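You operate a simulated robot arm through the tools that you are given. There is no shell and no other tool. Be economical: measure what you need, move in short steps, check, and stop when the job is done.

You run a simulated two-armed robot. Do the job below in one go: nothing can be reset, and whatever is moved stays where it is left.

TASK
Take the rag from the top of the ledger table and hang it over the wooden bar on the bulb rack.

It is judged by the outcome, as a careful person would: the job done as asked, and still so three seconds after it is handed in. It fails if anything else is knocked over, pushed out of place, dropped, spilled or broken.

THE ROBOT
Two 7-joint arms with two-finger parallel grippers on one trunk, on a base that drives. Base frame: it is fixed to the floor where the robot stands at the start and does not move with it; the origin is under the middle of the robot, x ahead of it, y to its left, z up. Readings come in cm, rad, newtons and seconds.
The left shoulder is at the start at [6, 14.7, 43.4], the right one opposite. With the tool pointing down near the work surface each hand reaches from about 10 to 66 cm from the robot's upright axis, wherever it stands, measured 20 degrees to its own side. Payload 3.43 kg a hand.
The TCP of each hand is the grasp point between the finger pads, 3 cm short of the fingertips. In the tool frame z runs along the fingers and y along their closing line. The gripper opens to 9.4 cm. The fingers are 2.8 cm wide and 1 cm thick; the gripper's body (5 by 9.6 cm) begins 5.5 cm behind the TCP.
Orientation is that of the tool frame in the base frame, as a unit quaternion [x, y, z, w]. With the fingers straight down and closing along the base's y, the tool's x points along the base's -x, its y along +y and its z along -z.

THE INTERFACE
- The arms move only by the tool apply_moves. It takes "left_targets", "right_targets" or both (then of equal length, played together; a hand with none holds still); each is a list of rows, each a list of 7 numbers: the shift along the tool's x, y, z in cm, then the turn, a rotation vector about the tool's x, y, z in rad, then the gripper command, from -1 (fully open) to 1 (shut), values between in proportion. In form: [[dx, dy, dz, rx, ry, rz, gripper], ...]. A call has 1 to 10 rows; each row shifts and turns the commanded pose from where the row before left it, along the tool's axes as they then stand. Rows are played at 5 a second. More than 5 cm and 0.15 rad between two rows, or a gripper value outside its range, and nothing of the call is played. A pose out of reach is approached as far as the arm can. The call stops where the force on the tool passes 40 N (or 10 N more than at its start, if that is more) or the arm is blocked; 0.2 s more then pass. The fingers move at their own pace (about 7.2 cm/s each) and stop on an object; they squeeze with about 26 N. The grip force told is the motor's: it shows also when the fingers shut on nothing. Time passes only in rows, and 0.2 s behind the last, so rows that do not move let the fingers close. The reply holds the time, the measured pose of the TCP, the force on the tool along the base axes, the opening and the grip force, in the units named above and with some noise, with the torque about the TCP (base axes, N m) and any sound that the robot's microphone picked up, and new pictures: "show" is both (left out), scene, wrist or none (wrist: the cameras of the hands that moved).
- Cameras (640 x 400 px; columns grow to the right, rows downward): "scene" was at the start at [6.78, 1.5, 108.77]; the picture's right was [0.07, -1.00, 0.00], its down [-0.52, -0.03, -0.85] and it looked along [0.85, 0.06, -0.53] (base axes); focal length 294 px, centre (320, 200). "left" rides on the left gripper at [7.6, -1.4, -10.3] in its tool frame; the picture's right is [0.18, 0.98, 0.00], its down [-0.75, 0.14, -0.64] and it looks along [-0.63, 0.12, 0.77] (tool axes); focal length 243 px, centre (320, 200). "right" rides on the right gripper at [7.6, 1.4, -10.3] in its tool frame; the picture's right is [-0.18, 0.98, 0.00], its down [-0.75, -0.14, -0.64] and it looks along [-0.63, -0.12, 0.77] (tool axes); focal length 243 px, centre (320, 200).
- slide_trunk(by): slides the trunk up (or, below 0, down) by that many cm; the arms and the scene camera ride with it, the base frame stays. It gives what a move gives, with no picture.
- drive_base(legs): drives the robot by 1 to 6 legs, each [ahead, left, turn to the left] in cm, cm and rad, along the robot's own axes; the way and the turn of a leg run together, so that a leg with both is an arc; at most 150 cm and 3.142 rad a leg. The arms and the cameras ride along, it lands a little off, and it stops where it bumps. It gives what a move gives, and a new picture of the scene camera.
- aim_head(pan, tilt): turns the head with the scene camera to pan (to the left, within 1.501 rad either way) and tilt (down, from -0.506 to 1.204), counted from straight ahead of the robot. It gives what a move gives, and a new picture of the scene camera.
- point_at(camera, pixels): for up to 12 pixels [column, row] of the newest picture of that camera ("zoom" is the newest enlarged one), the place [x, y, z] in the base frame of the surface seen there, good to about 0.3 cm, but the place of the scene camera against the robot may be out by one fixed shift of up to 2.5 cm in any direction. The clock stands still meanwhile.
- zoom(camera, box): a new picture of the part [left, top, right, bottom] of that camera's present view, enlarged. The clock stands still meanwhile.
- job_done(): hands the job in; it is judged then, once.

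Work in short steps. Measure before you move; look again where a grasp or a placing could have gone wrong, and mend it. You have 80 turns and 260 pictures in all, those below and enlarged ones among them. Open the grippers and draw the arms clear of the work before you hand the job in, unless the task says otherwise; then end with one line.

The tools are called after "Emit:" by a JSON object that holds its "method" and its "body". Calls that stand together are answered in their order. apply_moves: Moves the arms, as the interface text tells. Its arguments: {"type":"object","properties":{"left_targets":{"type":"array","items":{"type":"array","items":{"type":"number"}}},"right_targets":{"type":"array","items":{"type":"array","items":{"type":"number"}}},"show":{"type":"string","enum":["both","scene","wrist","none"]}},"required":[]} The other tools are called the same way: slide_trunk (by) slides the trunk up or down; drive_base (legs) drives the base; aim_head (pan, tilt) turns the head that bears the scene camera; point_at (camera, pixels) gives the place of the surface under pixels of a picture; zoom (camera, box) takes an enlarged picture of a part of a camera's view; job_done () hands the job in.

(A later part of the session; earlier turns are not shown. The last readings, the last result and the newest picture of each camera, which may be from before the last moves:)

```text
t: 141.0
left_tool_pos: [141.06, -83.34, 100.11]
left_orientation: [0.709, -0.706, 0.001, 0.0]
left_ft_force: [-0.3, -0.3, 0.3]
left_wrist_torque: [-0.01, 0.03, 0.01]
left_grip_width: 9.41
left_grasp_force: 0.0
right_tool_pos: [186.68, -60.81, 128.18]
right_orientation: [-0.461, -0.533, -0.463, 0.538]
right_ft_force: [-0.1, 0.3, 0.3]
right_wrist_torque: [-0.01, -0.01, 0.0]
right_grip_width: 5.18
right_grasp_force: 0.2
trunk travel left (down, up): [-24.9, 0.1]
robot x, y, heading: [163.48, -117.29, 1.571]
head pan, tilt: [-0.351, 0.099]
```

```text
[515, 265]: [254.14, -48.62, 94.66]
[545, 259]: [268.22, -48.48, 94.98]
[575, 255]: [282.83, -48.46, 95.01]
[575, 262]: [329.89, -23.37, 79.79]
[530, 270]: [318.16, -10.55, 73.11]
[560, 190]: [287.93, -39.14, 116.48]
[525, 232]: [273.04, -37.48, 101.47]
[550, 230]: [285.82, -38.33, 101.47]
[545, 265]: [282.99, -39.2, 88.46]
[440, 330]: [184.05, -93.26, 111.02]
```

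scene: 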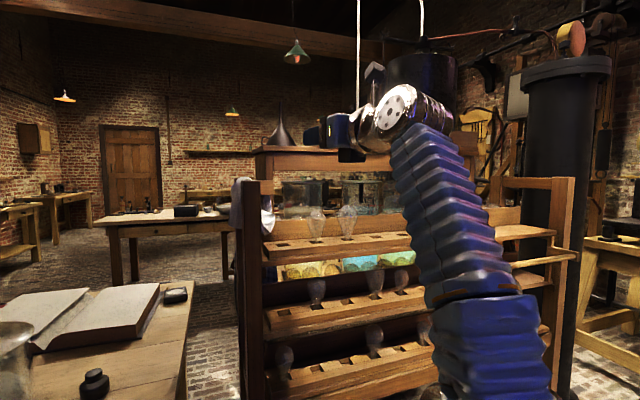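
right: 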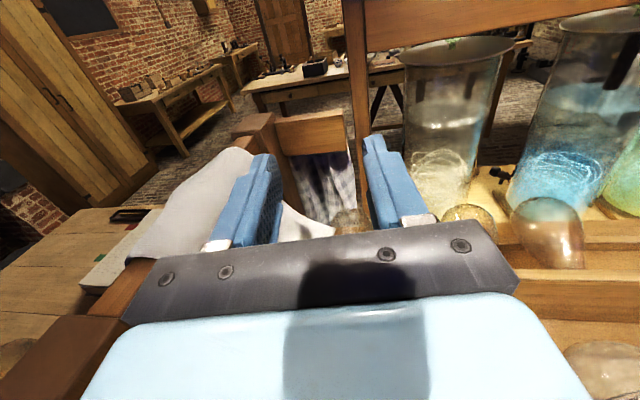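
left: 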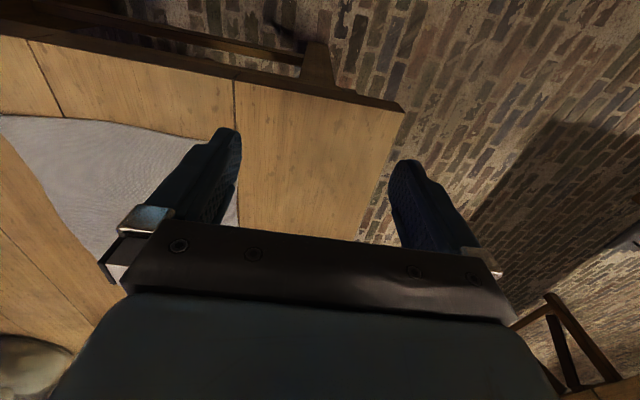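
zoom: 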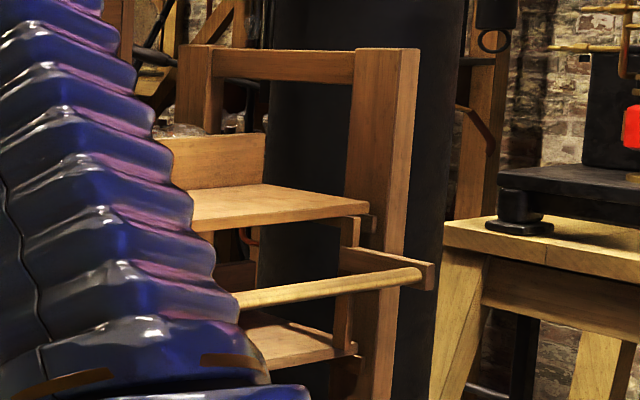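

That is the proper wooden bar: a round dowel on brackets along the rack's front (y≈−48, z≈95, x up to ≈283), so the rag must go there instead. First I measure how the rag hangs for regrasping.

Emit:
{"method": "aim_head", "body": {"pan": -0.75, "tilt": 0.35}}

Emit:
{"method": "zoom", "body": {"camera": "right", "box": [240, 80, 400, 200]}}

Emit:
{"method": "point_at", "body": {"camera": "right", "pixels": [[348, 150], [331, 186], [318, 178], [300, 155], [320, 150], [305, 105], [290, 125], [282, 130], [335, 160], [340, 142], [285, 150], [300, 165]]}}

```text
t: 141.9
left_tool_pos: [141.01, -83.33, 100.07]
left_orientation: [0.708, -0.706, 0.0, 0.001]
left_ft_force: [0.4, 0.3, 0.6]
left_wrist_torque: [0.01, -0.01, 0.04]
left_grip_width: 9.39
left_grasp_force: 0.0
right_tool_pos: [186.87, -60.86, 128.3]
right_orientation: [-0.462, -0.532, -0.463, 0.537]
right_ft_force: [0.1, 0.0, -1.3]
right_wrist_torque: [0.0, 0.02, -0.01]
right_grip_width: 5.18
right_grasp_force: 0.0
trunk travel left (down, up): [-24.9, 0.1]
robot x, y, heading: [163.85, -117.06, 1.572]
head pan, tilt: [-0.75, 0.351]
```

scene: 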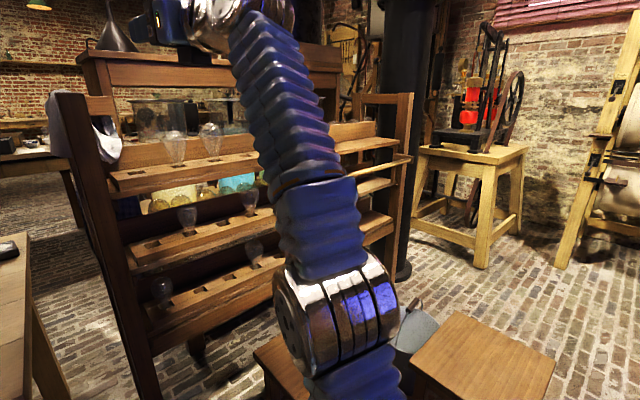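

```text
3.33 times, centred on (320, 140) of right
```

zoom: 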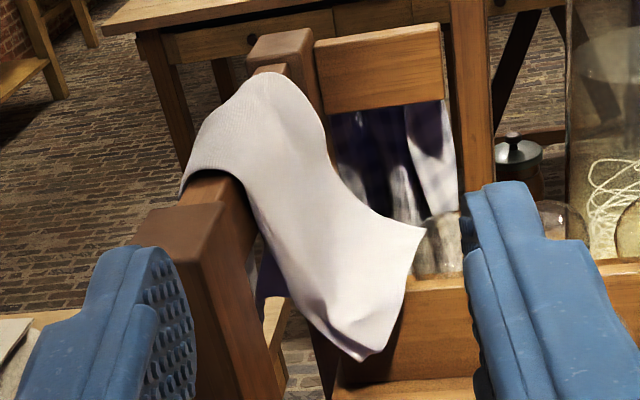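

```text
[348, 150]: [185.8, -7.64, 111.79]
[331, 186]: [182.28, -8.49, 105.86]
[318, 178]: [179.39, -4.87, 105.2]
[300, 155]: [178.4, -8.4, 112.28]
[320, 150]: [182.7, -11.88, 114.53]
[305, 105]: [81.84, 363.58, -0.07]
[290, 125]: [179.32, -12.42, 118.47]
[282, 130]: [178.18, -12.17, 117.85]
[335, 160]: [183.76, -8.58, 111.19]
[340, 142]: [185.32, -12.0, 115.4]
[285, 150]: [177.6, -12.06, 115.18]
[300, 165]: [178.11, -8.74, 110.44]
```

Those values seem tied to an older wrist picture; I measure through the enlarged picture itself.

Emit:
{"method": "point_at", "body": {"camera": "zoom", "pixels": [[415, 235], [365, 355], [330, 330], [350, 270], [290, 200], [270, 90], [200, 180], [240, 180], [320, 150], [390, 310], [180, 215], [240, 240]]}}

```text
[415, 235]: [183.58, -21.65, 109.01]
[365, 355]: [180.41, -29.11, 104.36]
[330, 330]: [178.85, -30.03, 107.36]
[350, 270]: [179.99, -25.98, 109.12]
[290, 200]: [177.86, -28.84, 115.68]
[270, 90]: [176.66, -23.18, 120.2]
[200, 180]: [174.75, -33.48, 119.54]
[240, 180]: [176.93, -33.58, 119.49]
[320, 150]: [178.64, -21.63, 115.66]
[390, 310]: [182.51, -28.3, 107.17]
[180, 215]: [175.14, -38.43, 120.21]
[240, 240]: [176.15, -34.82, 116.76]
```

The far flap hangs at x≈179–183, y −30…−22, z 104–116. I yaw the hand left about 26° so that the body will clear the post, and lower it to z≈118 while still away from the rack.

Emit:
{"method": "apply_moves", "body": {"right_targets": [[0, 1, 0, 0.15, 0, 0, -0.4], [0, 1, 0, 0.15, 0, 0, -0.4], [-2, 0, 0, 0.15, 0, 0, -0.4], [-4, 0, 0, 0, 0, 0, -0.4], [-4, 0, 0, 0, 0, 0, -0.4]], "show": "none"}}

Emit:
{"method": "drive_base", "body": {"legs": [[24, 0, 0]]}}

Emit:
{"method": "zoom", "body": {"camera": "right", "box": [120, 40, 520, 290]}}

```text
t: 143.1
left_tool_pos: [141.07, -83.36, 100.24]
left_orientation: [0.708, -0.706, 0.001, 0.0]
left_ft_force: [0.7, -0.1, -0.1]
left_wrist_torque: [0.0, 0.02, 0.0]
left_grip_width: 9.41
left_grasp_force: 0.0
right_tool_pos: [189.96, -56.89, 121.33]
right_orientation: [-0.33, -0.623, -0.333, 0.627]
right_ft_force: [-0.3, -0.2, -0.4]
right_wrist_torque: [0.02, -0.01, 0.0]
right_grip_width: 6.57
right_grasp_force: 0.2
right hand out of reach, approached as far as the arm can: row 1, 2, 3, 4, 5
trunk travel left (down, up): [-24.9, 0.1]
robot x, y, heading: [163.8, -117.45, 1.568]
head pan, tilt: [-0.75, 0.351]
```

```text
t: 144.9
left_tool_pos: [141.09, -59.65, 100.18]
left_orientation: [0.708, -0.707, 0.0, 0.0]
left_ft_force: [-1.0, 0.2, 0.3]
left_wrist_torque: [0.02, -0.02, 0.0]
left_grip_width: 9.39
left_grasp_force: 0.1
right_tool_pos: [189.84, -33.22, 121.22]
right_orientation: [-0.33, -0.623, -0.332, 0.627]
right_ft_force: [0.2, -0.8, 0.1]
right_wrist_torque: [-0.01, -0.01, -0.01]
right_grip_width: 6.6
right_grasp_force: 0.0
trunk travel left (down, up): [-24.9, 0.1]
robot x, y, heading: [163.47, -93.22, 1.575]
head pan, tilt: [-0.75, 0.351]
```

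scene: 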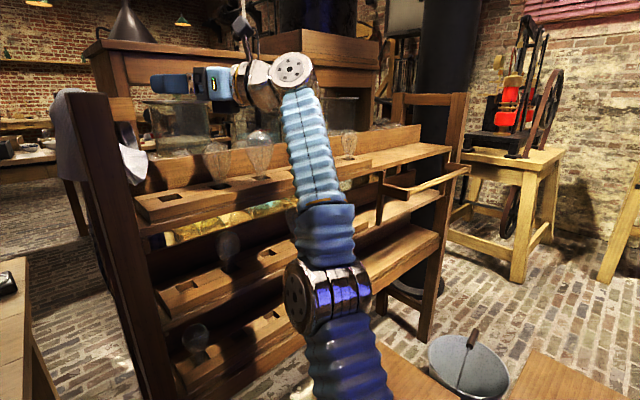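

```text
1.60 times, centred on (320, 165) of right
```

zoom: 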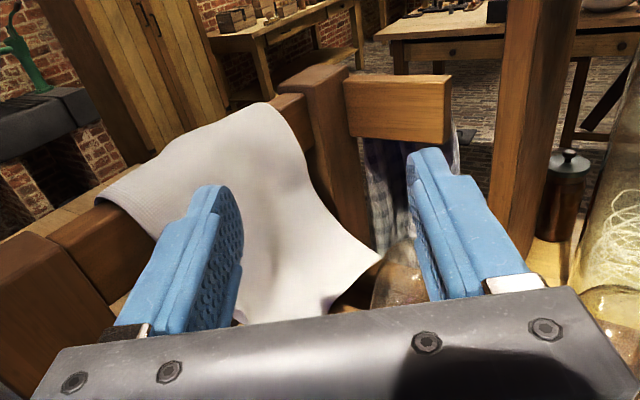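

The flap sits between the open fingers in view. Before descending I measure the amber glass at (400,285) and the tray near it.

Emit:
{"method": "point_at", "body": {"camera": "zoom", "pixels": [[400, 285], [390, 260], [360, 295], [378, 255], [310, 305], [240, 315], [300, 200], [260, 130], [180, 215], [395, 105], [340, 230], [120, 270]]}}

Emit:
{"method": "zoom", "body": {"camera": "scene", "box": [40, 60, 280, 220]}}

```text
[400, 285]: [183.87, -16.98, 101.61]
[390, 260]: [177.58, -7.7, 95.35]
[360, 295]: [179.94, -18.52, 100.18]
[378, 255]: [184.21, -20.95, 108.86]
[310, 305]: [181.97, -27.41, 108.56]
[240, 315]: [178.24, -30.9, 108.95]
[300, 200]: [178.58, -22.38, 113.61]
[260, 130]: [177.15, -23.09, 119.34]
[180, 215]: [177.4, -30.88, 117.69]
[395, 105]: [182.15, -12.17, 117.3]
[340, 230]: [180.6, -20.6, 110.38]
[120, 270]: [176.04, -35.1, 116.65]
```

```text
2.50 times, centred on (160, 140) of scene
```

zoom: 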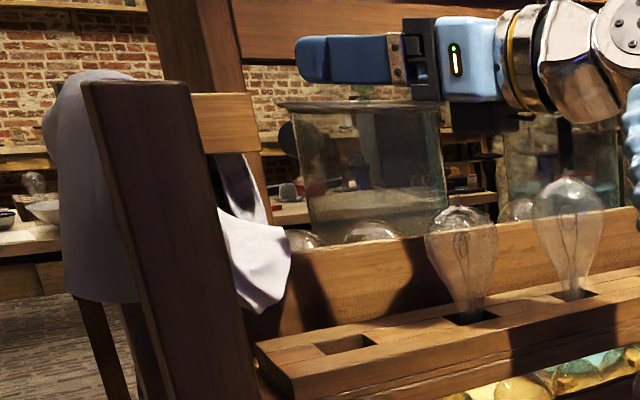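

The tray's backboard is close by; I measure its top left end and the near bulb.

Emit:
{"method": "point_at", "body": {"camera": "zoom", "pixels": [[300, 255], [330, 248], [400, 240], [425, 238], [270, 330], [300, 350], [460, 212], [260, 345], [270, 260], [250, 300], [225, 150], [105, 300]]}}

```text
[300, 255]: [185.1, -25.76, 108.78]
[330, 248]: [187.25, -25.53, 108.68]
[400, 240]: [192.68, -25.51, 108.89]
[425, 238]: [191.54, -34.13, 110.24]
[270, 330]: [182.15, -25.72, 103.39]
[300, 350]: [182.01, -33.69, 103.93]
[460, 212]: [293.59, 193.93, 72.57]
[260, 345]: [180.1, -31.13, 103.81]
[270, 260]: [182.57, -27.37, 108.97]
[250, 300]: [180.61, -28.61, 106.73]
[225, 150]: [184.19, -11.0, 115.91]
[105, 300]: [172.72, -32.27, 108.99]
```

The bulb near (195,−34) has its top at ≈112 and the board top is ≈108. I reduce the yaw to about 21° and line up at (184,−38) before descending, so the body passes between post and bulb.

Emit:
{"method": "apply_moves", "body": {"right_targets": [[0, -3.8, -0.3, 0, 0, 0, -0.5], [0, -3.8, -0.3, 0, 0, 0, -0.5], [0, 0, 0, -0.11, 0, 0, -0.5], [0, 0, 0, -0.11, 0, 0, -0.5]]}}

```text
t: 145.9
left_tool_pos: [141.1, -59.54, 100.17]
left_orientation: [0.708, -0.706, 0.0, 0.0]
left_ft_force: [-0.1, -0.1, 0.0]
left_wrist_torque: [-0.01, 0.01, 0.0]
left_grip_width: 9.4
left_grasp_force: 0.1
right_tool_pos: [184.97, -35.06, 125.91]
right_orientation: [-0.398, -0.582, -0.4, 0.585]
right_ft_force: [0.4, 0.7, 1.2]
right_wrist_torque: [0.01, 0.02, 0.0]
right_grip_width: 7.05
right_grasp_force: 0.1
right hand out of reach, approached as far as the arm can: row 1, 2, 3, 4
trunk travel left (down, up): [-24.9, 0.1]
robot x, y, heading: [163.66, -93.23, 1.577]
head pan, tilt: [-0.75, 0.351]
```

scene: 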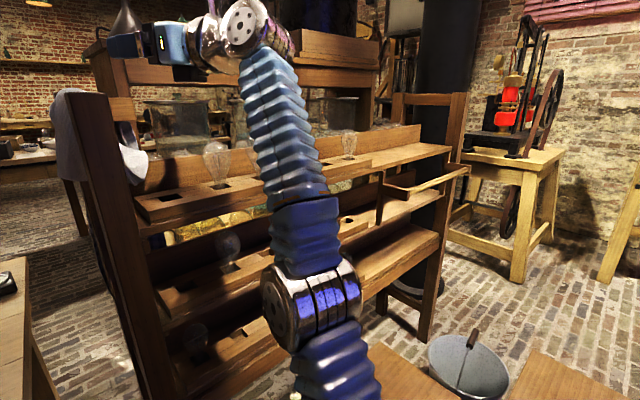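
right: 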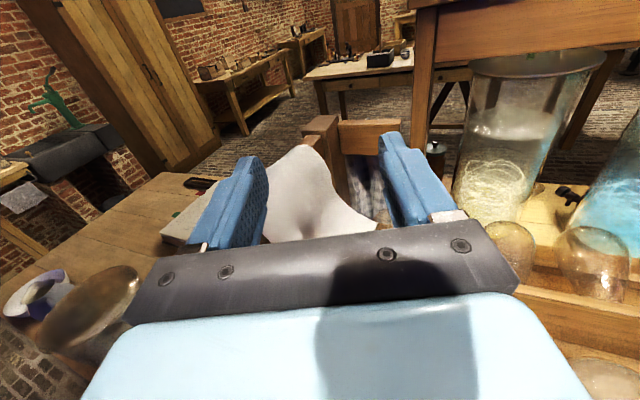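

The hand is at (185,−35,126) with the wished yaw. I retreat slightly and go down to about z=114, then check.

Emit:
{"method": "apply_moves", "body": {"right_targets": [[0, -2.1, -2.2, 0, 0, 0, -0.5], [-3, 0, 0, 0, 0, 0, -0.5], [-3, 0, 0, 0, 0, 0, -0.5], [-3, 0, 0, 0, 0, 0, -0.5], [-3, 0, 0, 0, 0, 0, -0.5]]}}

```text
t: 147.1
left_tool_pos: [141.1, -59.5, 100.21]
left_orientation: [0.708, -0.707, -0.001, 0.0]
left_ft_force: [-0.9, -0.9, 0.0]
left_wrist_torque: [0.02, -0.02, -0.04]
left_grip_width: 9.4
left_grasp_force: 0.1
right_tool_pos: [185.08, -32.4, 124.09]
right_orientation: [-0.397, -0.584, -0.398, 0.586]
right_ft_force: [0.5, -0.5, 1.0]
right_wrist_torque: [-0.03, 0.02, -0.02]
right_grip_width: 7.06
right_grasp_force: 0.0
right hand out of reach, approached as far as the arm can: row 1, 2, 3, 4, 5
trunk travel left (down, up): [-24.9, 0.1]
robot x, y, heading: [163.49, -93.58, 1.574]
head pan, tilt: [-0.75, 0.351]
```

scene: 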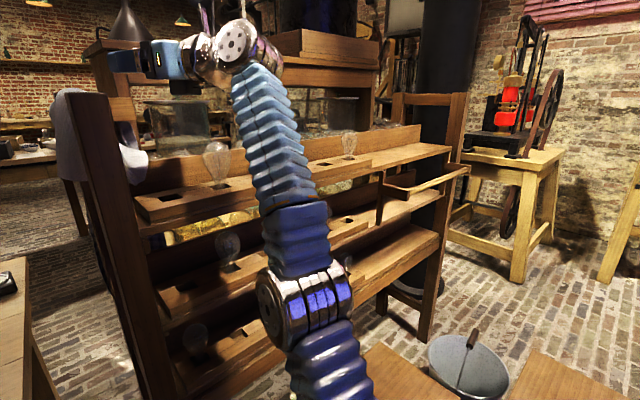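
right: 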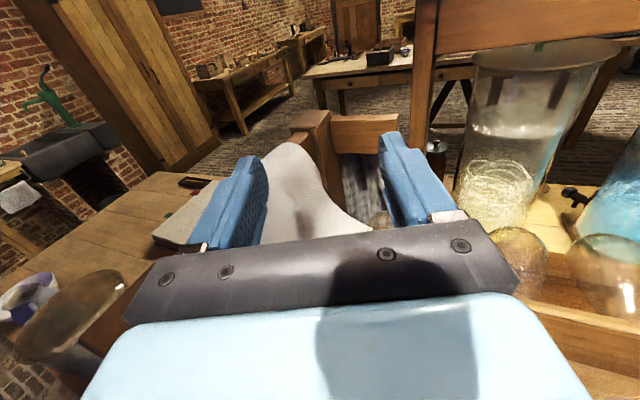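

The strong left yaw is out of the wrist's range. I return the yaw to about 13°, which still leaves room between post and flap, and see where the hand settles, with the gripper narrower.

Emit:
{"method": "apply_moves", "body": {"right_targets": [[3, 0, 0, -0.14, 0, 0, 0], [0, 0, 0, 0, 0, 0, 0]]}}

Emit:
{"method": "zoom", "body": {"camera": "right", "box": [160, 80, 400, 230]}}

```text
t: 147.7
left_tool_pos: [141.08, -59.52, 100.08]
left_orientation: [0.707, -0.707, 0.0, 0.0]
left_ft_force: [-0.5, -0.4, -1.4]
left_wrist_torque: [-0.01, 0.02, -0.02]
left_grip_width: 9.41
left_grasp_force: 0.1
right_tool_pos: [184.62, -31.52, 124.71]
right_orientation: [-0.438, -0.553, -0.439, 0.557]
right_ft_force: [-0.3, -0.5, -0.7]
right_wrist_torque: [0.0, -0.02, -0.02]
right_grip_width: 4.7
right_grasp_force: 0.1
right hand out of reach, approached as far as the arm can: row 1
trunk travel left (down, up): [-24.9, 0.1]
robot x, y, heading: [163.61, -93.58, 1.573]
head pan, tilt: [-0.75, 0.351]
```

scene: 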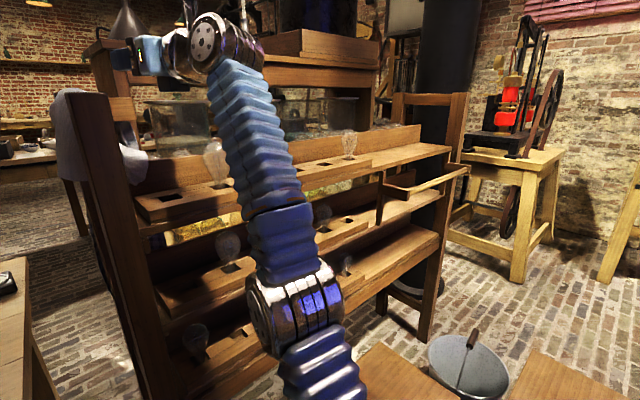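
right: 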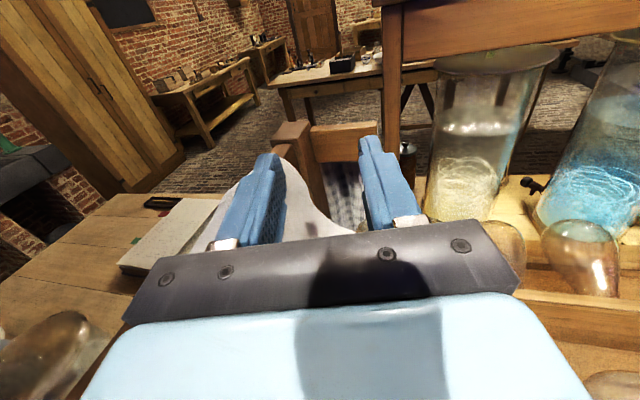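

```text
2.67 times, centred on (280, 155) of right
```

zoom: 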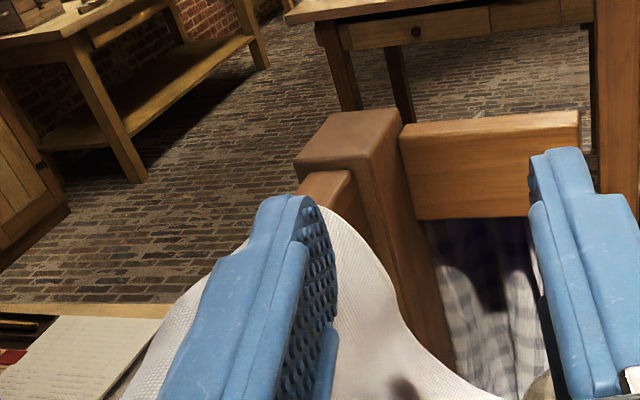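

Settled at (184.6,−31.5,124.7), yaw 13°. I draw back along the fingers and lower in steps.

Emit:
{"method": "apply_moves", "body": {"right_targets": [[0, -1, -3, 0, 0, 0, 0], [0, -1.2, -2.9, 0, 0, 0, 0], [-3, 0, 0, 0, 0, 0, 0], [-3, 0, 0, 0, 0, 0, 0]]}}

```text
t: 148.7
left_tool_pos: [141.14, -59.47, 100.22]
left_orientation: [0.708, -0.706, -0.001, -0.001]
left_ft_force: [0.0, -0.4, -0.1]
left_wrist_torque: [-0.02, -0.01, 0.02]
left_grip_width: 9.39
left_grasp_force: 0.0
right_tool_pos: [184.59, -33.23, 125.8]
right_orientation: [-0.437, -0.554, -0.438, 0.557]
right_ft_force: [-0.3, 0.2, -0.2]
right_wrist_torque: [-0.03, -0.01, -0.01]
right_grip_width: 4.7
right_grasp_force: 0.0
right hand out of reach, approached as far as the arm can: row 1, 2, 3, 4
trunk travel left (down, up): [-24.9, 0.1]
robot x, y, heading: [163.59, -93.36, 1.57]
head pan, tilt: [-0.75, 0.351]
```

scene: 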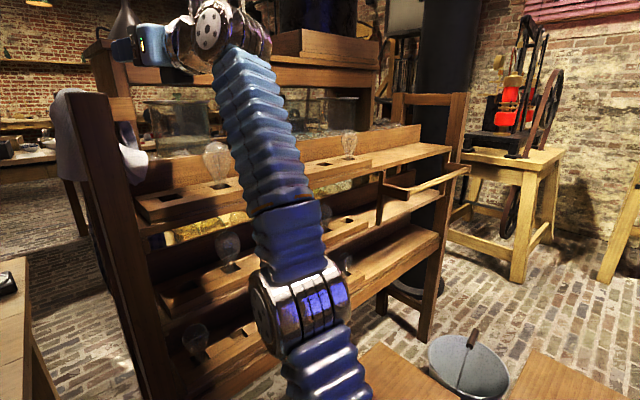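
right: 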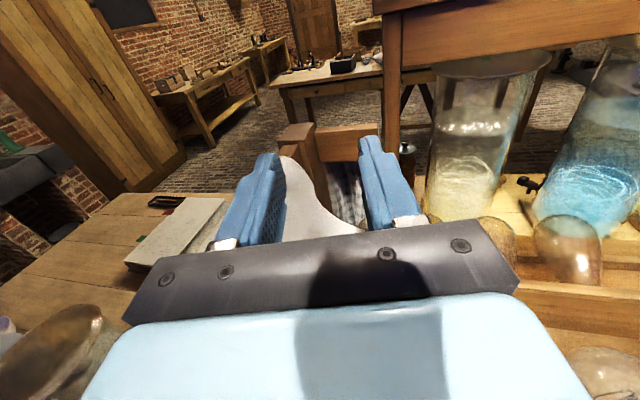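

Lowering by the arm alone meets a joint limit, but the trunk can lower the whole arm. I restore the reachable commanded pose, then place the hand with the base and lower the trunk in two steps.

Emit:
{"method": "apply_moves", "body": {"right_targets": [[3, 0, 0, 0, 0, 0, 0], [3, 1.1, 3, 0, 0, 0, 0], [0, 1.1, 2.9, 0, 0, 0, 0], [0, 0, 0, 0, 0, 0, 0]], "show": "none"}}

Emit:
{"method": "drive_base", "body": {"legs": [[-6.5, 0.6, 0]]}}

Emit:
{"method": "slide_trunk", "body": {"by": -5}}

Emit:
{"method": "zoom", "body": {"camera": "right", "box": [120, 40, 520, 290]}}

```text
t: 149.7
left_tool_pos: [141.02, -59.5, 100.16]
left_orientation: [0.708, -0.706, 0.0, 0.0]
left_ft_force: [-1.5, -0.1, -0.1]
left_wrist_torque: [-0.01, 0.0, 0.02]
left_grip_width: 9.4
left_grasp_force: 0.1
right_tool_pos: [185.1, -32.43, 125.56]
right_orientation: [-0.437, -0.553, -0.439, 0.557]
right_ft_force: [0.0, 1.0, 0.2]
right_wrist_torque: [-0.01, -0.02, -0.02]
right_grip_width: 4.67
right_grasp_force: 0.0
right hand out of reach, approached as far as the arm can: row 1, 2, 3
trunk travel left (down, up): [-24.9, 0.1]
robot x, y, heading: [163.48, -93.6, 1.575]
head pan, tilt: [-0.75, 0.351]
```

```text
t: 150.6
left_tool_pos: [140.51, -65.78, 100.21]
left_orientation: [0.708, -0.707, -0.001, 0.0]
left_ft_force: [-0.1, 1.4, -0.3]
left_wrist_torque: [-0.01, -0.02, 0.01]
left_grip_width: 9.4
left_grasp_force: 0.0
right_tool_pos: [184.49, -38.63, 125.52]
right_orientation: [-0.437, -0.553, -0.439, 0.558]
right_ft_force: [0.1, -0.1, -0.1]
right_wrist_torque: [0.01, -0.02, 0.06]
right_grip_width: 4.72
right_grasp_force: 0.1
trunk travel left (down, up): [-24.9, 0.1]
robot x, y, heading: [162.71, -100.13, 1.571]
head pan, tilt: [-0.75, 0.351]
```

scene: 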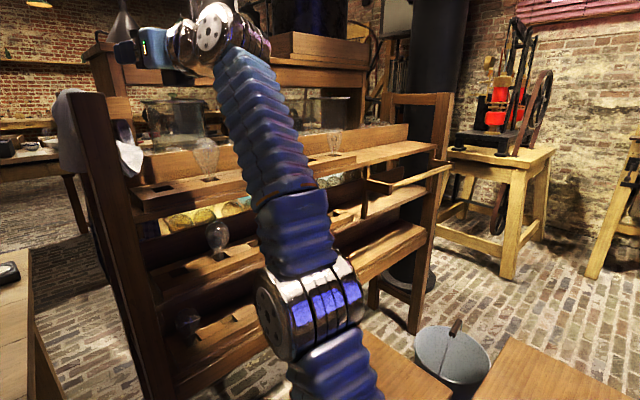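

```text
t: 151.6
left_tool_pos: [140.55, -65.81, 95.03]
left_orientation: [0.708, -0.707, 0.001, -0.001]
left_ft_force: [0.1, 0.2, -0.6]
left_wrist_torque: [-0.02, 0.03, -0.03]
left_grip_width: 9.39
left_grasp_force: 0.1
right_tool_pos: [184.5, -38.76, 120.5]
right_orientation: [-0.438, -0.553, -0.439, 0.557]
right_ft_force: [0.7, 0.3, -0.4]
right_wrist_torque: [-0.01, 0.0, 0.0]
right_grip_width: 4.69
right_grasp_force: 0.0
trunk travel left (down, up): [-19.9, 5.1]
robot x, y, heading: [162.92, -99.94, 1.575]
head pan, tilt: [-0.75, 0.351]
```

```text
1.60 times, centred on (320, 165) of right
```

zoom: 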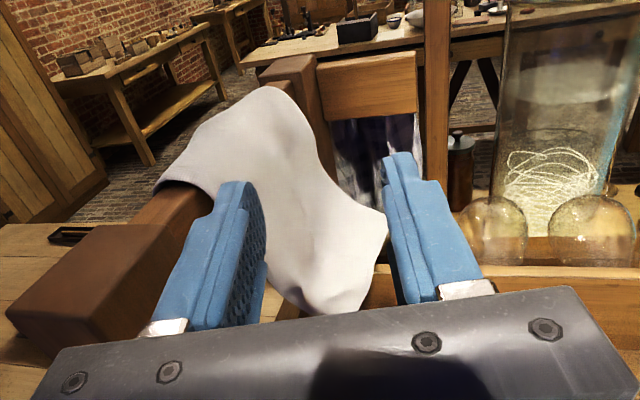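

The trunk lowering works. I remeasure the post corner and the flap in this view.

Emit:
{"method": "point_at", "body": {"camera": "zoom", "pixels": [[145, 232], [130, 260], [60, 230], [380, 215], [385, 235], [330, 305], [285, 300], [290, 240], [270, 180], [340, 240], [370, 285], [150, 210]]}}

Emit:
{"method": "slide_trunk", "body": {"by": -5}}

Emit:
{"method": "zoom", "body": {"camera": "right", "box": [120, 40, 520, 290]}}

```text
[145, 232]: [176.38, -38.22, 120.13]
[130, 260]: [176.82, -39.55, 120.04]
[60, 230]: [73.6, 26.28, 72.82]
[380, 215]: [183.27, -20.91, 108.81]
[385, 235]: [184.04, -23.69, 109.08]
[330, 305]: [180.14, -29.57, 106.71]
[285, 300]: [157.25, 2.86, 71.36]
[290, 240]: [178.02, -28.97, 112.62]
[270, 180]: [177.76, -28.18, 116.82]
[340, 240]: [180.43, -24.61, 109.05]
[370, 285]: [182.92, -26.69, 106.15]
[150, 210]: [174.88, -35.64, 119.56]
```

```text
t: 152.5
left_tool_pos: [140.44, -65.87, 90.16]
left_orientation: [0.708, -0.706, 0.0, 0.0]
left_ft_force: [-0.7, 0.2, 0.3]
left_wrist_torque: [-0.03, 0.01, -0.01]
left_grip_width: 9.42
left_grasp_force: 0.1
right_tool_pos: [184.4, -38.76, 115.59]
right_orientation: [-0.436, -0.553, -0.438, 0.558]
right_ft_force: [0.0, 0.7, 0.4]
right_wrist_torque: [0.0, 0.0, 0.02]
right_grip_width: 4.69
right_grasp_force: 0.1
trunk travel left (down, up): [-14.9, 10.1]
robot x, y, heading: [162.79, -99.78, 1.571]
head pan, tilt: [-0.75, 0.351]
```

```text
1.60 times, centred on (320, 165) of right
```

zoom: 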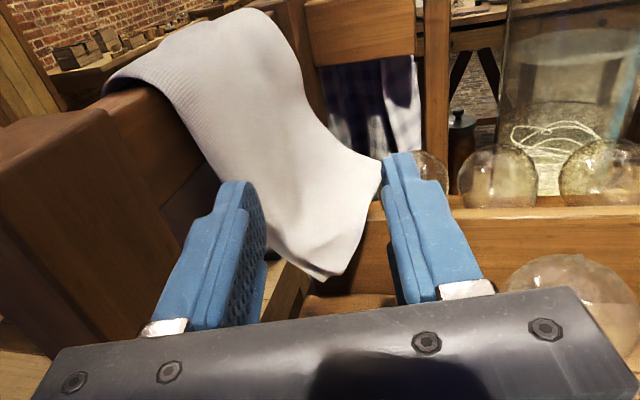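

The flap lies between the fingers, post corner at (176.5,−38). I lower another 5 cm.

Emit:
{"method": "slide_trunk", "body": {"by": -5}}

Emit:
{"method": "zoom", "body": {"camera": "right", "box": [60, 40, 600, 380]}}

Emit:
{"method": "point_at", "body": {"camera": "zoom", "pixels": [[330, 160], [300, 215], [330, 235], [350, 180], [280, 150], [500, 235], [520, 215], [540, 240], [380, 210], [180, 150]]}}

```text
t: 153.4
left_tool_pos: [140.48, -65.9, 85.18]
left_orientation: [0.708, -0.706, 0.0, 0.001]
left_ft_force: [-0.8, 0.3, 0.4]
left_wrist_torque: [0.01, -0.02, -0.03]
left_grip_width: 9.41
left_grasp_force: 0.1
right_tool_pos: [184.56, -38.76, 110.46]
right_orientation: [-0.437, -0.553, -0.439, 0.558]
right_ft_force: [0.4, -0.7, 0.6]
right_wrist_torque: [-0.01, 0.01, 0.01]
right_grip_width: 4.72
right_grasp_force: 0.0
trunk travel left (down, up): [-9.9, 15.1]
robot x, y, heading: [162.89, -100.06, 1.57]
head pan, tilt: [-0.75, 0.351]
```

```text
1.18 times, centred on (330, 210) of right
```

zoom: 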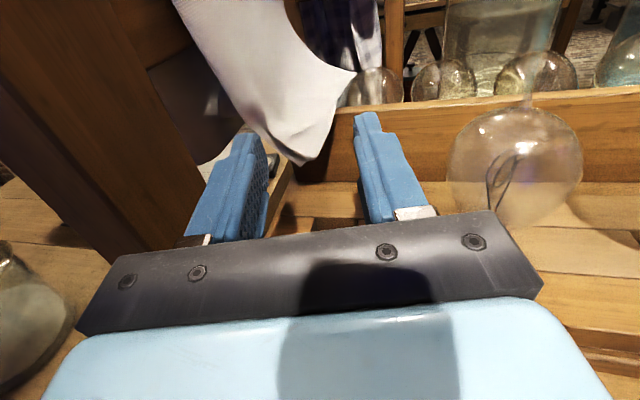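

```text
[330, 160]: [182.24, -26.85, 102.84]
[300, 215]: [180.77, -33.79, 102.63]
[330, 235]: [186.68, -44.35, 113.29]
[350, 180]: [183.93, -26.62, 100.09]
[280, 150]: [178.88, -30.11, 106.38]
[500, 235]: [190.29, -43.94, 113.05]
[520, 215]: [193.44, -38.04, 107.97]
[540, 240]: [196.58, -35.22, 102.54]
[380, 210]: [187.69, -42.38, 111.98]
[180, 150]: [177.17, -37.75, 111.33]
```

The bulb at ≈(195,−35) stays clear of the body's path. I open the gripper to 8 cm, then drive ahead 8.5 cm and 2.2 left so the fingers straddle the flap.

Emit:
{"method": "apply_moves", "body": {"right_targets": [[0, 0, 0, 0, 0, 0, -0.7], [0, 0, 0, 0, 0, 0, -0.7]], "show": "none"}}

Emit:
{"method": "drive_base", "body": {"legs": [[4.3, 1.1, 0], [4.2, 1.1, 0]]}}

Emit:
{"method": "zoom", "body": {"camera": "right", "box": [60, 40, 600, 380]}}

```text
t: 154.0
left_tool_pos: [140.59, -65.79, 85.13]
left_orientation: [0.707, -0.707, 0.001, 0.0]
left_ft_force: [0.1, 0.7, -0.1]
left_wrist_torque: [-0.02, 0.01, -0.02]
left_grip_width: 9.41
left_grasp_force: 0.1
right_tool_pos: [184.54, -38.77, 110.51]
right_orientation: [-0.436, -0.554, -0.438, 0.558]
right_ft_force: [0.0, 0.8, 0.0]
right_wrist_torque: [-0.01, 0.0, -0.01]
right_grip_width: 7.99
right_grasp_force: 0.1
trunk travel left (down, up): [-9.9, 15.1]
robot x, y, heading: [163.23, -99.85, 1.572]
head pan, tilt: [-0.75, 0.351]
```

```text
t: 155.4
left_tool_pos: [138.25, -57.36, 85.21]
left_orientation: [0.709, -0.706, 0.0, 0.0]
left_ft_force: [-1.5, -0.7, 0.5]
left_wrist_torque: [0.0, 0.01, -0.03]
left_grip_width: 9.39
left_grasp_force: 0.0
right_tool_pos: [182.21, -30.16, 110.62]
right_orientation: [-0.437, -0.553, -0.439, 0.557]
right_ft_force: [-0.1, 0.9, 0.2]
right_wrist_torque: [0.0, 0.02, 0.02]
right_grip_width: 7.99
right_grasp_force: 0.1
trunk travel left (down, up): [-9.9, 15.1]
robot x, y, heading: [160.95, -91.41, 1.572]
head pan, tilt: [-0.75, 0.351]
```

scene: 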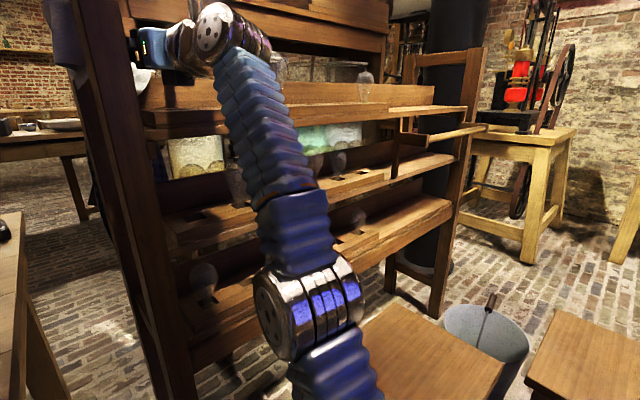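

```text
1.18 times, centred on (330, 210) of right
```

zoom: 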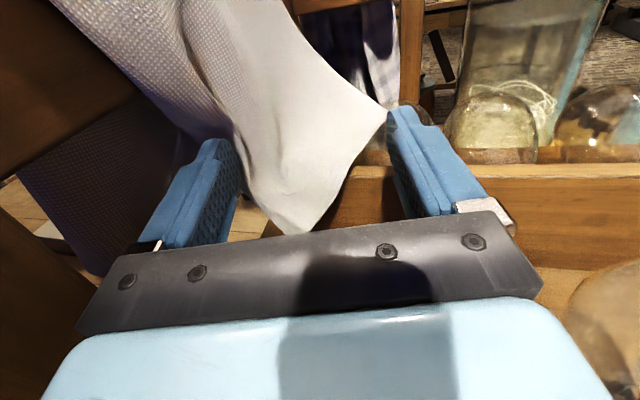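

The flap hangs squarely between the fingers (240–350,200). I close.

Emit:
{"method": "apply_moves", "body": {"right_targets": [[0, 0, 0, 0, 0, 0, 0], [0, 0, 0, 0, 0, 0, 0.5], [0, 0, 0, 0, 0, 0, 1], [0, 0, 0, 0, 0, 0, 1], [0, 0, 0, 0, 0, 0, 1], [0, 0, 0, 0, 0, 0, 1]]}}

```text
t: 156.8
left_tool_pos: [138.21, -57.34, 85.09]
left_orientation: [0.708, -0.706, 0.0, 0.0]
left_ft_force: [-0.5, 0.1, -0.5]
left_wrist_torque: [-0.01, -0.02, 0.04]
left_grip_width: 9.39
left_grasp_force: 0.2
right_tool_pos: [182.24, -30.07, 110.57]
right_orientation: [-0.437, -0.553, -0.439, 0.558]
right_ft_force: [0.3, 0.9, -0.4]
right_wrist_torque: [-0.01, 0.0, 0.01]
right_grip_width: 0.17
right_grasp_force: 26.4
trunk travel left (down, up): [-9.9, 15.1]
robot x, y, heading: [161.0, -91.56, 1.576]
head pan, tilt: [-0.75, 0.351]
```

scene: 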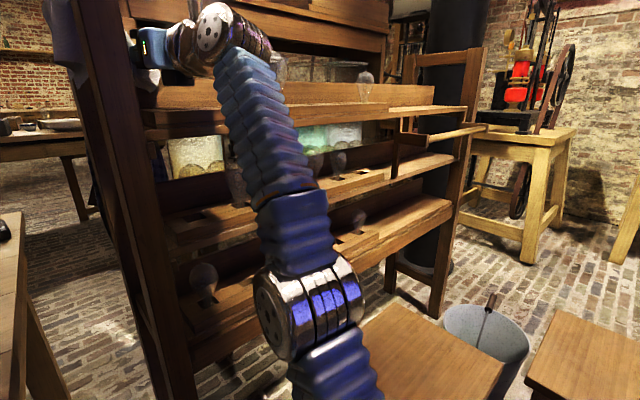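
right: 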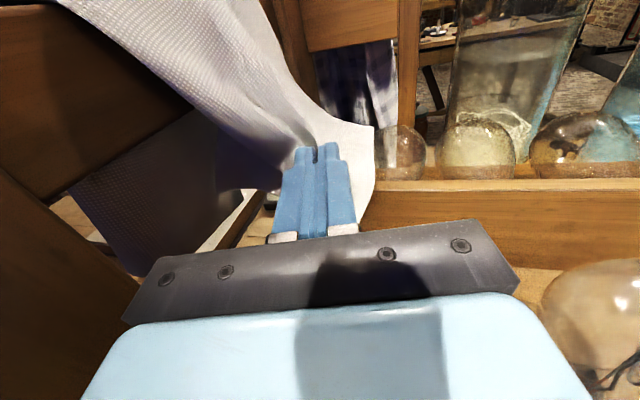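

The flap is gripped. I raise the trunk fully, then strafe left so the rag comes off on the table side, and check.

Emit:
{"method": "slide_trunk", "body": {"by": 15}}

Emit:
{"method": "drive_base", "body": {"legs": [[0, 30, 0]]}}

Emit:
{"method": "aim_head", "body": {"pan": -0.1, "tilt": 0.25}}

```text
t: 158.6
left_tool_pos: [138.27, -57.31, 100.18]
left_orientation: [0.708, -0.706, 0.0, 0.0]
left_ft_force: [-0.2, 0.2, -0.1]
left_wrist_torque: [-0.01, 0.02, 0.0]
left_grip_width: 9.38
left_grasp_force: 0.0
right_tool_pos: [182.27, -30.08, 125.47]
right_orientation: [-0.437, -0.553, -0.439, 0.558]
right_ft_force: [0.6, -0.7, 0.6]
right_wrist_torque: [-0.02, 0.0, 0.02]
right_grip_width: 0.19
right_grasp_force: 26.3
trunk travel left (down, up): [-24.9, 0.1]
robot x, y, heading: [160.84, -91.74, 1.575]
head pan, tilt: [-0.75, 0.351]
```

```text
t: 160.6
left_tool_pos: [108.11, -57.36, 100.29]
left_orientation: [0.709, -0.705, 0.0, 0.0]
left_ft_force: [-0.3, 0.2, -1.2]
left_wrist_torque: [0.01, 0.01, 0.0]
left_grip_width: 9.4
left_grasp_force: 0.0
right_tool_pos: [152.17, -30.28, 125.42]
right_orientation: [-0.436, -0.554, -0.438, 0.558]
right_ft_force: [0.4, -0.8, 0.1]
right_wrist_torque: [0.02, 0.02, 0.02]
right_grip_width: 0.2
right_grasp_force: 25.5
trunk travel left (down, up): [-24.9, 0.1]
robot x, y, heading: [130.67, -91.23, 1.576]
head pan, tilt: [-0.75, 0.351]
```

scene: 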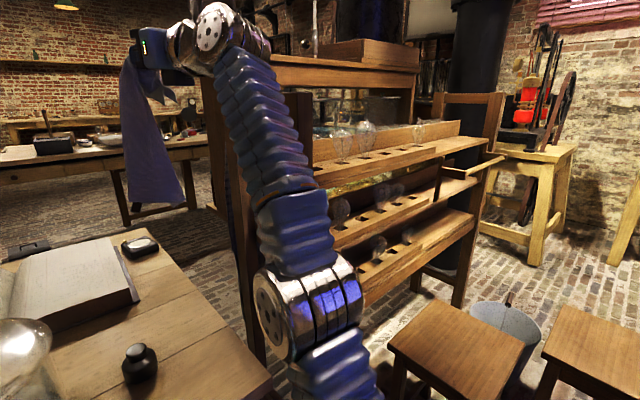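

```text
t: 161.6
left_tool_pos: [108.11, -57.37, 100.28]
left_orientation: [0.708, -0.706, 0.0, 0.0]
left_ft_force: [0.2, 0.1, -1.2]
left_wrist_torque: [-0.01, 0.0, -0.01]
left_grip_width: 9.4
left_grasp_force: 0.1
right_tool_pos: [152.12, -30.25, 125.45]
right_orientation: [-0.437, -0.552, -0.44, 0.558]
right_ft_force: [-0.1, 1.0, 0.5]
right_wrist_torque: [-0.03, -0.03, -0.07]
right_grip_width: 0.18
right_grasp_force: 26.2
trunk travel left (down, up): [-24.9, 0.1]
robot x, y, heading: [130.63, -91.25, 1.574]
head pan, tilt: [-0.099, 0.25]
```

scene: 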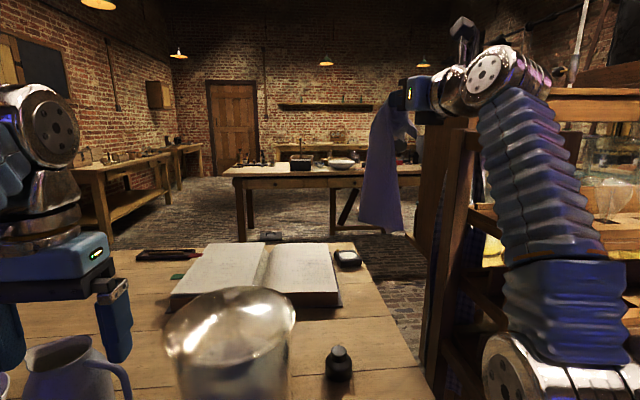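

The rag is back in hand and free of the rail. I back off 30 cm and survey the dowel, stools and bucket.

Emit:
{"method": "drive_base", "body": {"legs": [[-30, 0, 0]]}}

Emit:
{"method": "aim_head", "body": {"pan": -1.0, "tilt": 0.4}}

```text
t: 163.7
left_tool_pos: [108.24, -87.44, 100.12]
left_orientation: [0.709, -0.705, 0.001, 0.0]
left_ft_force: [0.6, 0.3, 0.6]
left_wrist_torque: [-0.01, -0.02, 0.01]
left_grip_width: 9.38
left_grasp_force: 0.0
right_tool_pos: [152.13, -60.25, 125.46]
right_orientation: [-0.436, -0.553, -0.438, 0.558]
right_ft_force: [-0.1, 0.6, -0.2]
right_wrist_torque: [-0.02, -0.01, 0.01]
right_grip_width: 0.19
right_grasp_force: 26.1
trunk travel left (down, up): [-24.9, 0.1]
robot x, y, heading: [130.55, -121.71, 1.573]
head pan, tilt: [-0.099, 0.25]
```

scene: 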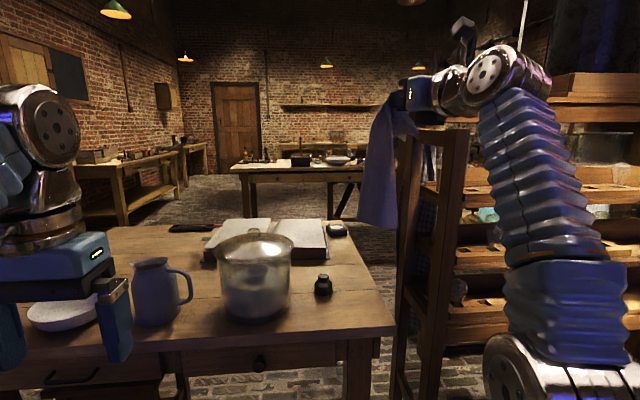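

```text
t: 164.9
left_tool_pos: [108.3, -87.57, 100.28]
left_orientation: [0.709, -0.705, -0.001, 0.001]
left_ft_force: [-0.9, 0.1, 0.5]
left_wrist_torque: [0.0, -0.02, 0.03]
left_grip_width: 9.4
left_grasp_force: 0.0
right_tool_pos: [152.12, -60.16, 125.56]
right_orientation: [-0.435, -0.555, -0.437, 0.558]
right_ft_force: [0.7, 0.0, -0.5]
right_wrist_torque: [-0.03, 0.01, -0.01]
right_grip_width: 0.18
right_grasp_force: 25.4
trunk travel left (down, up): [-24.9, 0.1]
robot x, y, heading: [130.73, -121.46, 1.576]
head pan, tilt: [-1.0, 0.4]
```

scene: 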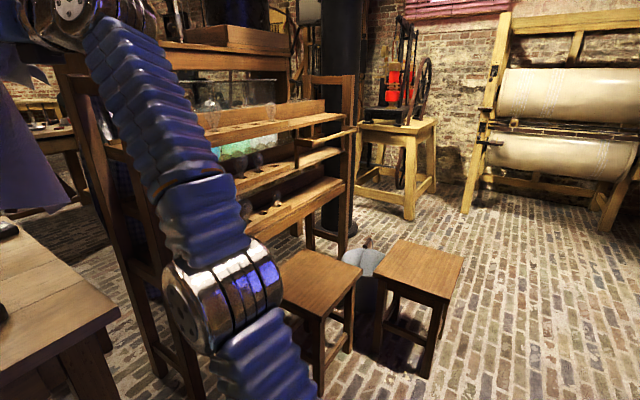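

The dowel is at (298–355, 135). I measure its ends, the brackets, stools and bucket.

Emit:
{"method": "point_at", "body": {"camera": "scene", "pixels": [[302, 141], [325, 136], [350, 130], [296, 150], [352, 265], [318, 285], [462, 255], [430, 280], [375, 272], [365, 245], [425, 375], [400, 242]]}}

Emit:
{"method": "zoom", "body": {"camera": "scene", "box": [260, 60, 420, 160]}}

```text
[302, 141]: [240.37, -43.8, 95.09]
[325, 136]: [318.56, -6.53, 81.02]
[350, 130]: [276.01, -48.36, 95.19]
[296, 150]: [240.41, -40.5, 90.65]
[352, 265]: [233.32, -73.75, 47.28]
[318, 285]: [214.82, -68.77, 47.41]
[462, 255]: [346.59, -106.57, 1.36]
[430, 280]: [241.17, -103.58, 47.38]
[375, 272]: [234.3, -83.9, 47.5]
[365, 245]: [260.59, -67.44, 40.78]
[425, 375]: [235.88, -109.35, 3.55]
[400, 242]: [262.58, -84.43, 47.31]
```

```text
4.00 times, centred on (340, 110) of scene
```

zoom: 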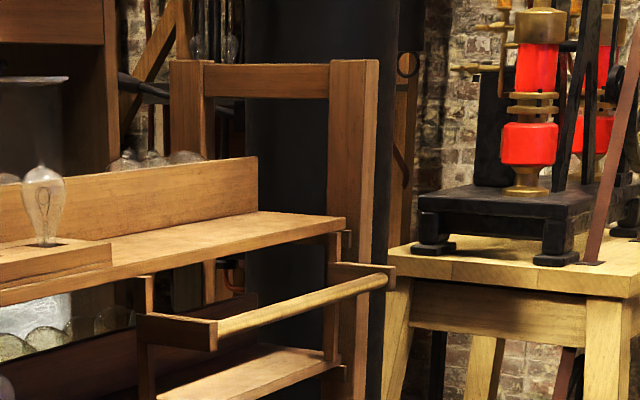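

The dowel runs x≈241–285 at y≈−49, z≈94. Stools and bucket block its front, so I plan to come from the far end facing −x. I check the free floor there and the mill table.

Emit:
{"method": "drive_base", "body": {"legs": [[-22, 0, 0]]}}

Emit:
{"method": "aim_head", "body": {"pan": -1.45, "tilt": 0.4}}

Emit:
{"method": "point_at", "body": {"camera": "scene", "pixels": [[200, 200], [300, 250], [400, 250], [500, 250], [150, 200], [250, 150], [400, 150], [600, 250], [100, 150]]}}

```text
t: 166.6
left_tool_pos: [108.39, -109.88, 100.19]
left_orientation: [0.709, -0.706, 0.0, 0.001]
left_ft_force: [0.0, 1.1, -0.1]
left_wrist_torque: [-0.04, 0.02, 0.0]
left_grip_width: 9.37
left_grasp_force: 0.0
right_tool_pos: [152.36, -82.69, 125.5]
right_orientation: [-0.437, -0.553, -0.439, 0.557]
right_ft_force: [0.6, -0.6, -0.3]
right_wrist_torque: [0.02, 0.05, 0.03]
right_grip_width: 0.18
right_grasp_force: 26.3
trunk travel left (down, up): [-24.9, 0.1]
robot x, y, heading: [130.8, -143.47, 1.573]
head pan, tilt: [-1.0, 0.4]
```

scene: 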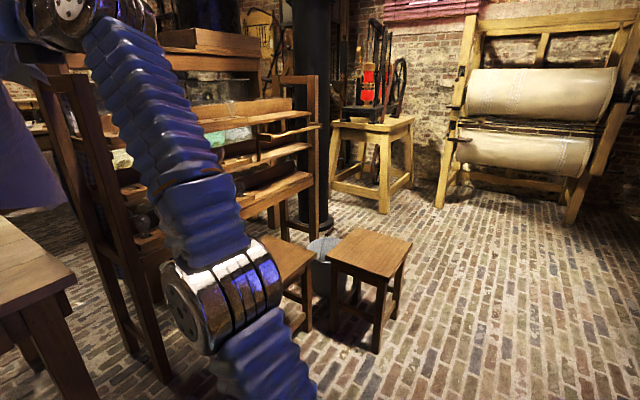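

```text
t: 167.5
left_tool_pos: [108.47, -109.83, 100.05]
left_orientation: [0.708, -0.706, 0.0, 0.0]
left_ft_force: [-0.7, -0.1, -0.3]
left_wrist_torque: [0.02, -0.01, 0.01]
left_grip_width: 9.42
left_grasp_force: 0.1
right_tool_pos: [152.32, -82.7, 125.54]
right_orientation: [-0.436, -0.553, -0.439, 0.558]
right_ft_force: [0.2, 0.0, 0.3]
right_wrist_torque: [-0.01, -0.03, -0.02]
right_grip_width: 0.19
right_grasp_force: 26.4
trunk travel left (down, up): [-24.9, 0.1]
robot x, y, heading: [131.07, -143.99, 1.575]
head pan, tilt: [-1.45, 0.4]
```

scene: 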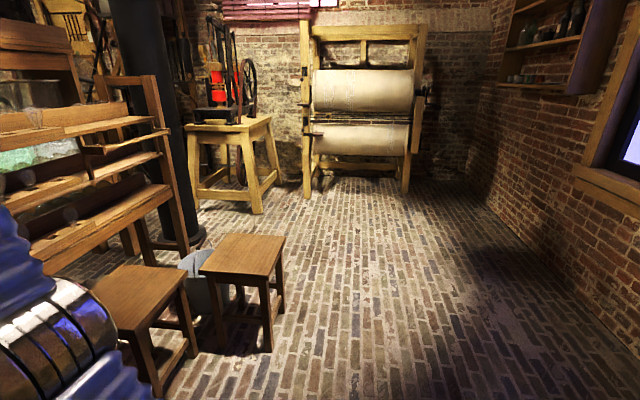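

```text
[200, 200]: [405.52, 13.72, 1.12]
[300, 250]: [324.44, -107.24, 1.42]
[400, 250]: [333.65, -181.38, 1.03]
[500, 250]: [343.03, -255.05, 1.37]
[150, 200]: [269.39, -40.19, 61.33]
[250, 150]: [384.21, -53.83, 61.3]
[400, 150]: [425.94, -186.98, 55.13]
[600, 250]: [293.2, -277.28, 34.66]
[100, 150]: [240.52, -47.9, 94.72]
```

Plenty of free floor to the right. I drive beyond the stools to about (307,−152), turn to heading ≈2.56, and look.

Emit:
{"method": "drive_base", "body": {"legs": [[-8, 0, 0], [0, -150, 0], [0, -26, 0], [0, 0, 0.985]]}}

Emit:
{"method": "aim_head", "body": {"pan": -0.1, "tilt": 0.45}}

Emit:
{"method": "point_at", "body": {"camera": "scene", "pixels": [[320, 200], [250, 200], [200, 250], [300, 300], [400, 200]]}}

```text
t: 179.5
left_tool_pos: [264.46, -150.24, 100.16]
left_orientation: [0.958, -0.286, 0.0, 0.0]
left_ft_force: [0.0, 0.9, 0.4]
left_wrist_torque: [-0.03, -0.01, 0.01]
left_grip_width: 9.4
left_grasp_force: 0.2
right_tool_pos: [265.97, -98.43, 125.44]
right_orientation: [-0.121, -0.694, -0.121, 0.699]
right_ft_force: [0.1, 0.0, 0.2]
right_wrist_torque: [0.01, -0.02, 0.02]
right_grip_width: 0.15
right_grasp_force: 25.8
trunk travel left (down, up): [-24.9, 0.1]
robot x, y, heading: [305.31, -150.37, 2.562]
head pan, tilt: [-1.45, 0.4]
```

scene: 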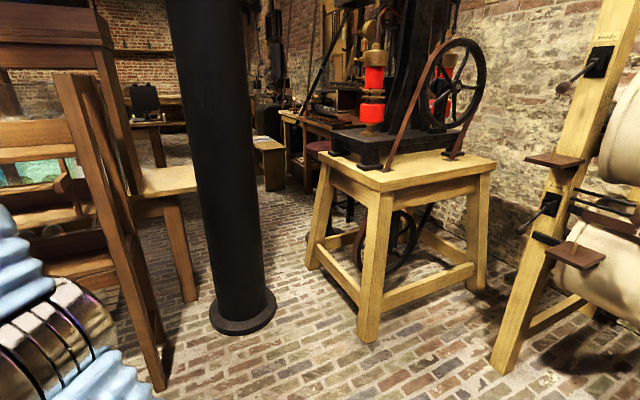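

```text
t: 181.0
left_tool_pos: [264.63, -150.16, 100.19]
left_orientation: [0.959, -0.285, 0.0, 0.0]
left_ft_force: [0.8, -0.1, 0.8]
left_wrist_torque: [0.03, -0.01, 0.02]
left_grip_width: 9.4
left_grasp_force: 0.1
right_tool_pos: [266.03, -98.53, 125.53]
right_orientation: [-0.122, -0.694, -0.121, 0.699]
right_ft_force: [-0.4, 0.8, 0.0]
right_wrist_torque: [0.01, 0.0, -0.05]
right_grip_width: 0.17
right_grasp_force: 25.9
trunk travel left (down, up): [-24.9, 0.1]
robot x, y, heading: [305.43, -150.12, 2.565]
head pan, tilt: [-0.099, 0.45]
```

scene: 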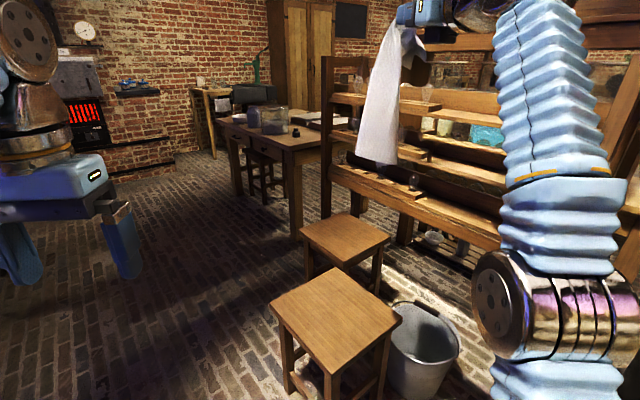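

```text
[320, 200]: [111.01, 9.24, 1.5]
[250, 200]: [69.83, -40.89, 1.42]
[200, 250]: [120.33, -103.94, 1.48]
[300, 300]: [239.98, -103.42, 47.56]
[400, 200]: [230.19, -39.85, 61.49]
```

I measure the bucket, the stool's near corner and the dowel before moving in.

Emit:
{"method": "point_at", "body": {"camera": "scene", "pixels": [[400, 320], [330, 370], [455, 330], [425, 395], [395, 330], [440, 160], [455, 165], [460, 155], [335, 268]]}}

Emit:
{"method": "zoom", "body": {"camera": "scene", "box": [340, 60, 640, 260]}}

```text
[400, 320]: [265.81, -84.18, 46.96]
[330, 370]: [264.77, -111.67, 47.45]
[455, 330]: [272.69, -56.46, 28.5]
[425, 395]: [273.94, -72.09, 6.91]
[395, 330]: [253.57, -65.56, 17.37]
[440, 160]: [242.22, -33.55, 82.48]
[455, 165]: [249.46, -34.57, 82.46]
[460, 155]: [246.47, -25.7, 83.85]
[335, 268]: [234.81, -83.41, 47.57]
```

```text
2.00 times, centred on (490, 160) of scene
```

zoom: 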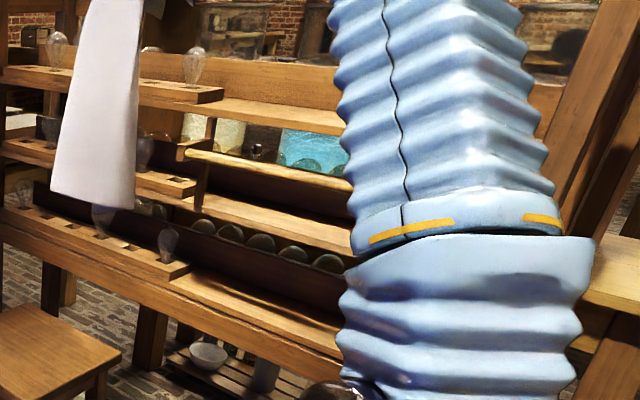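

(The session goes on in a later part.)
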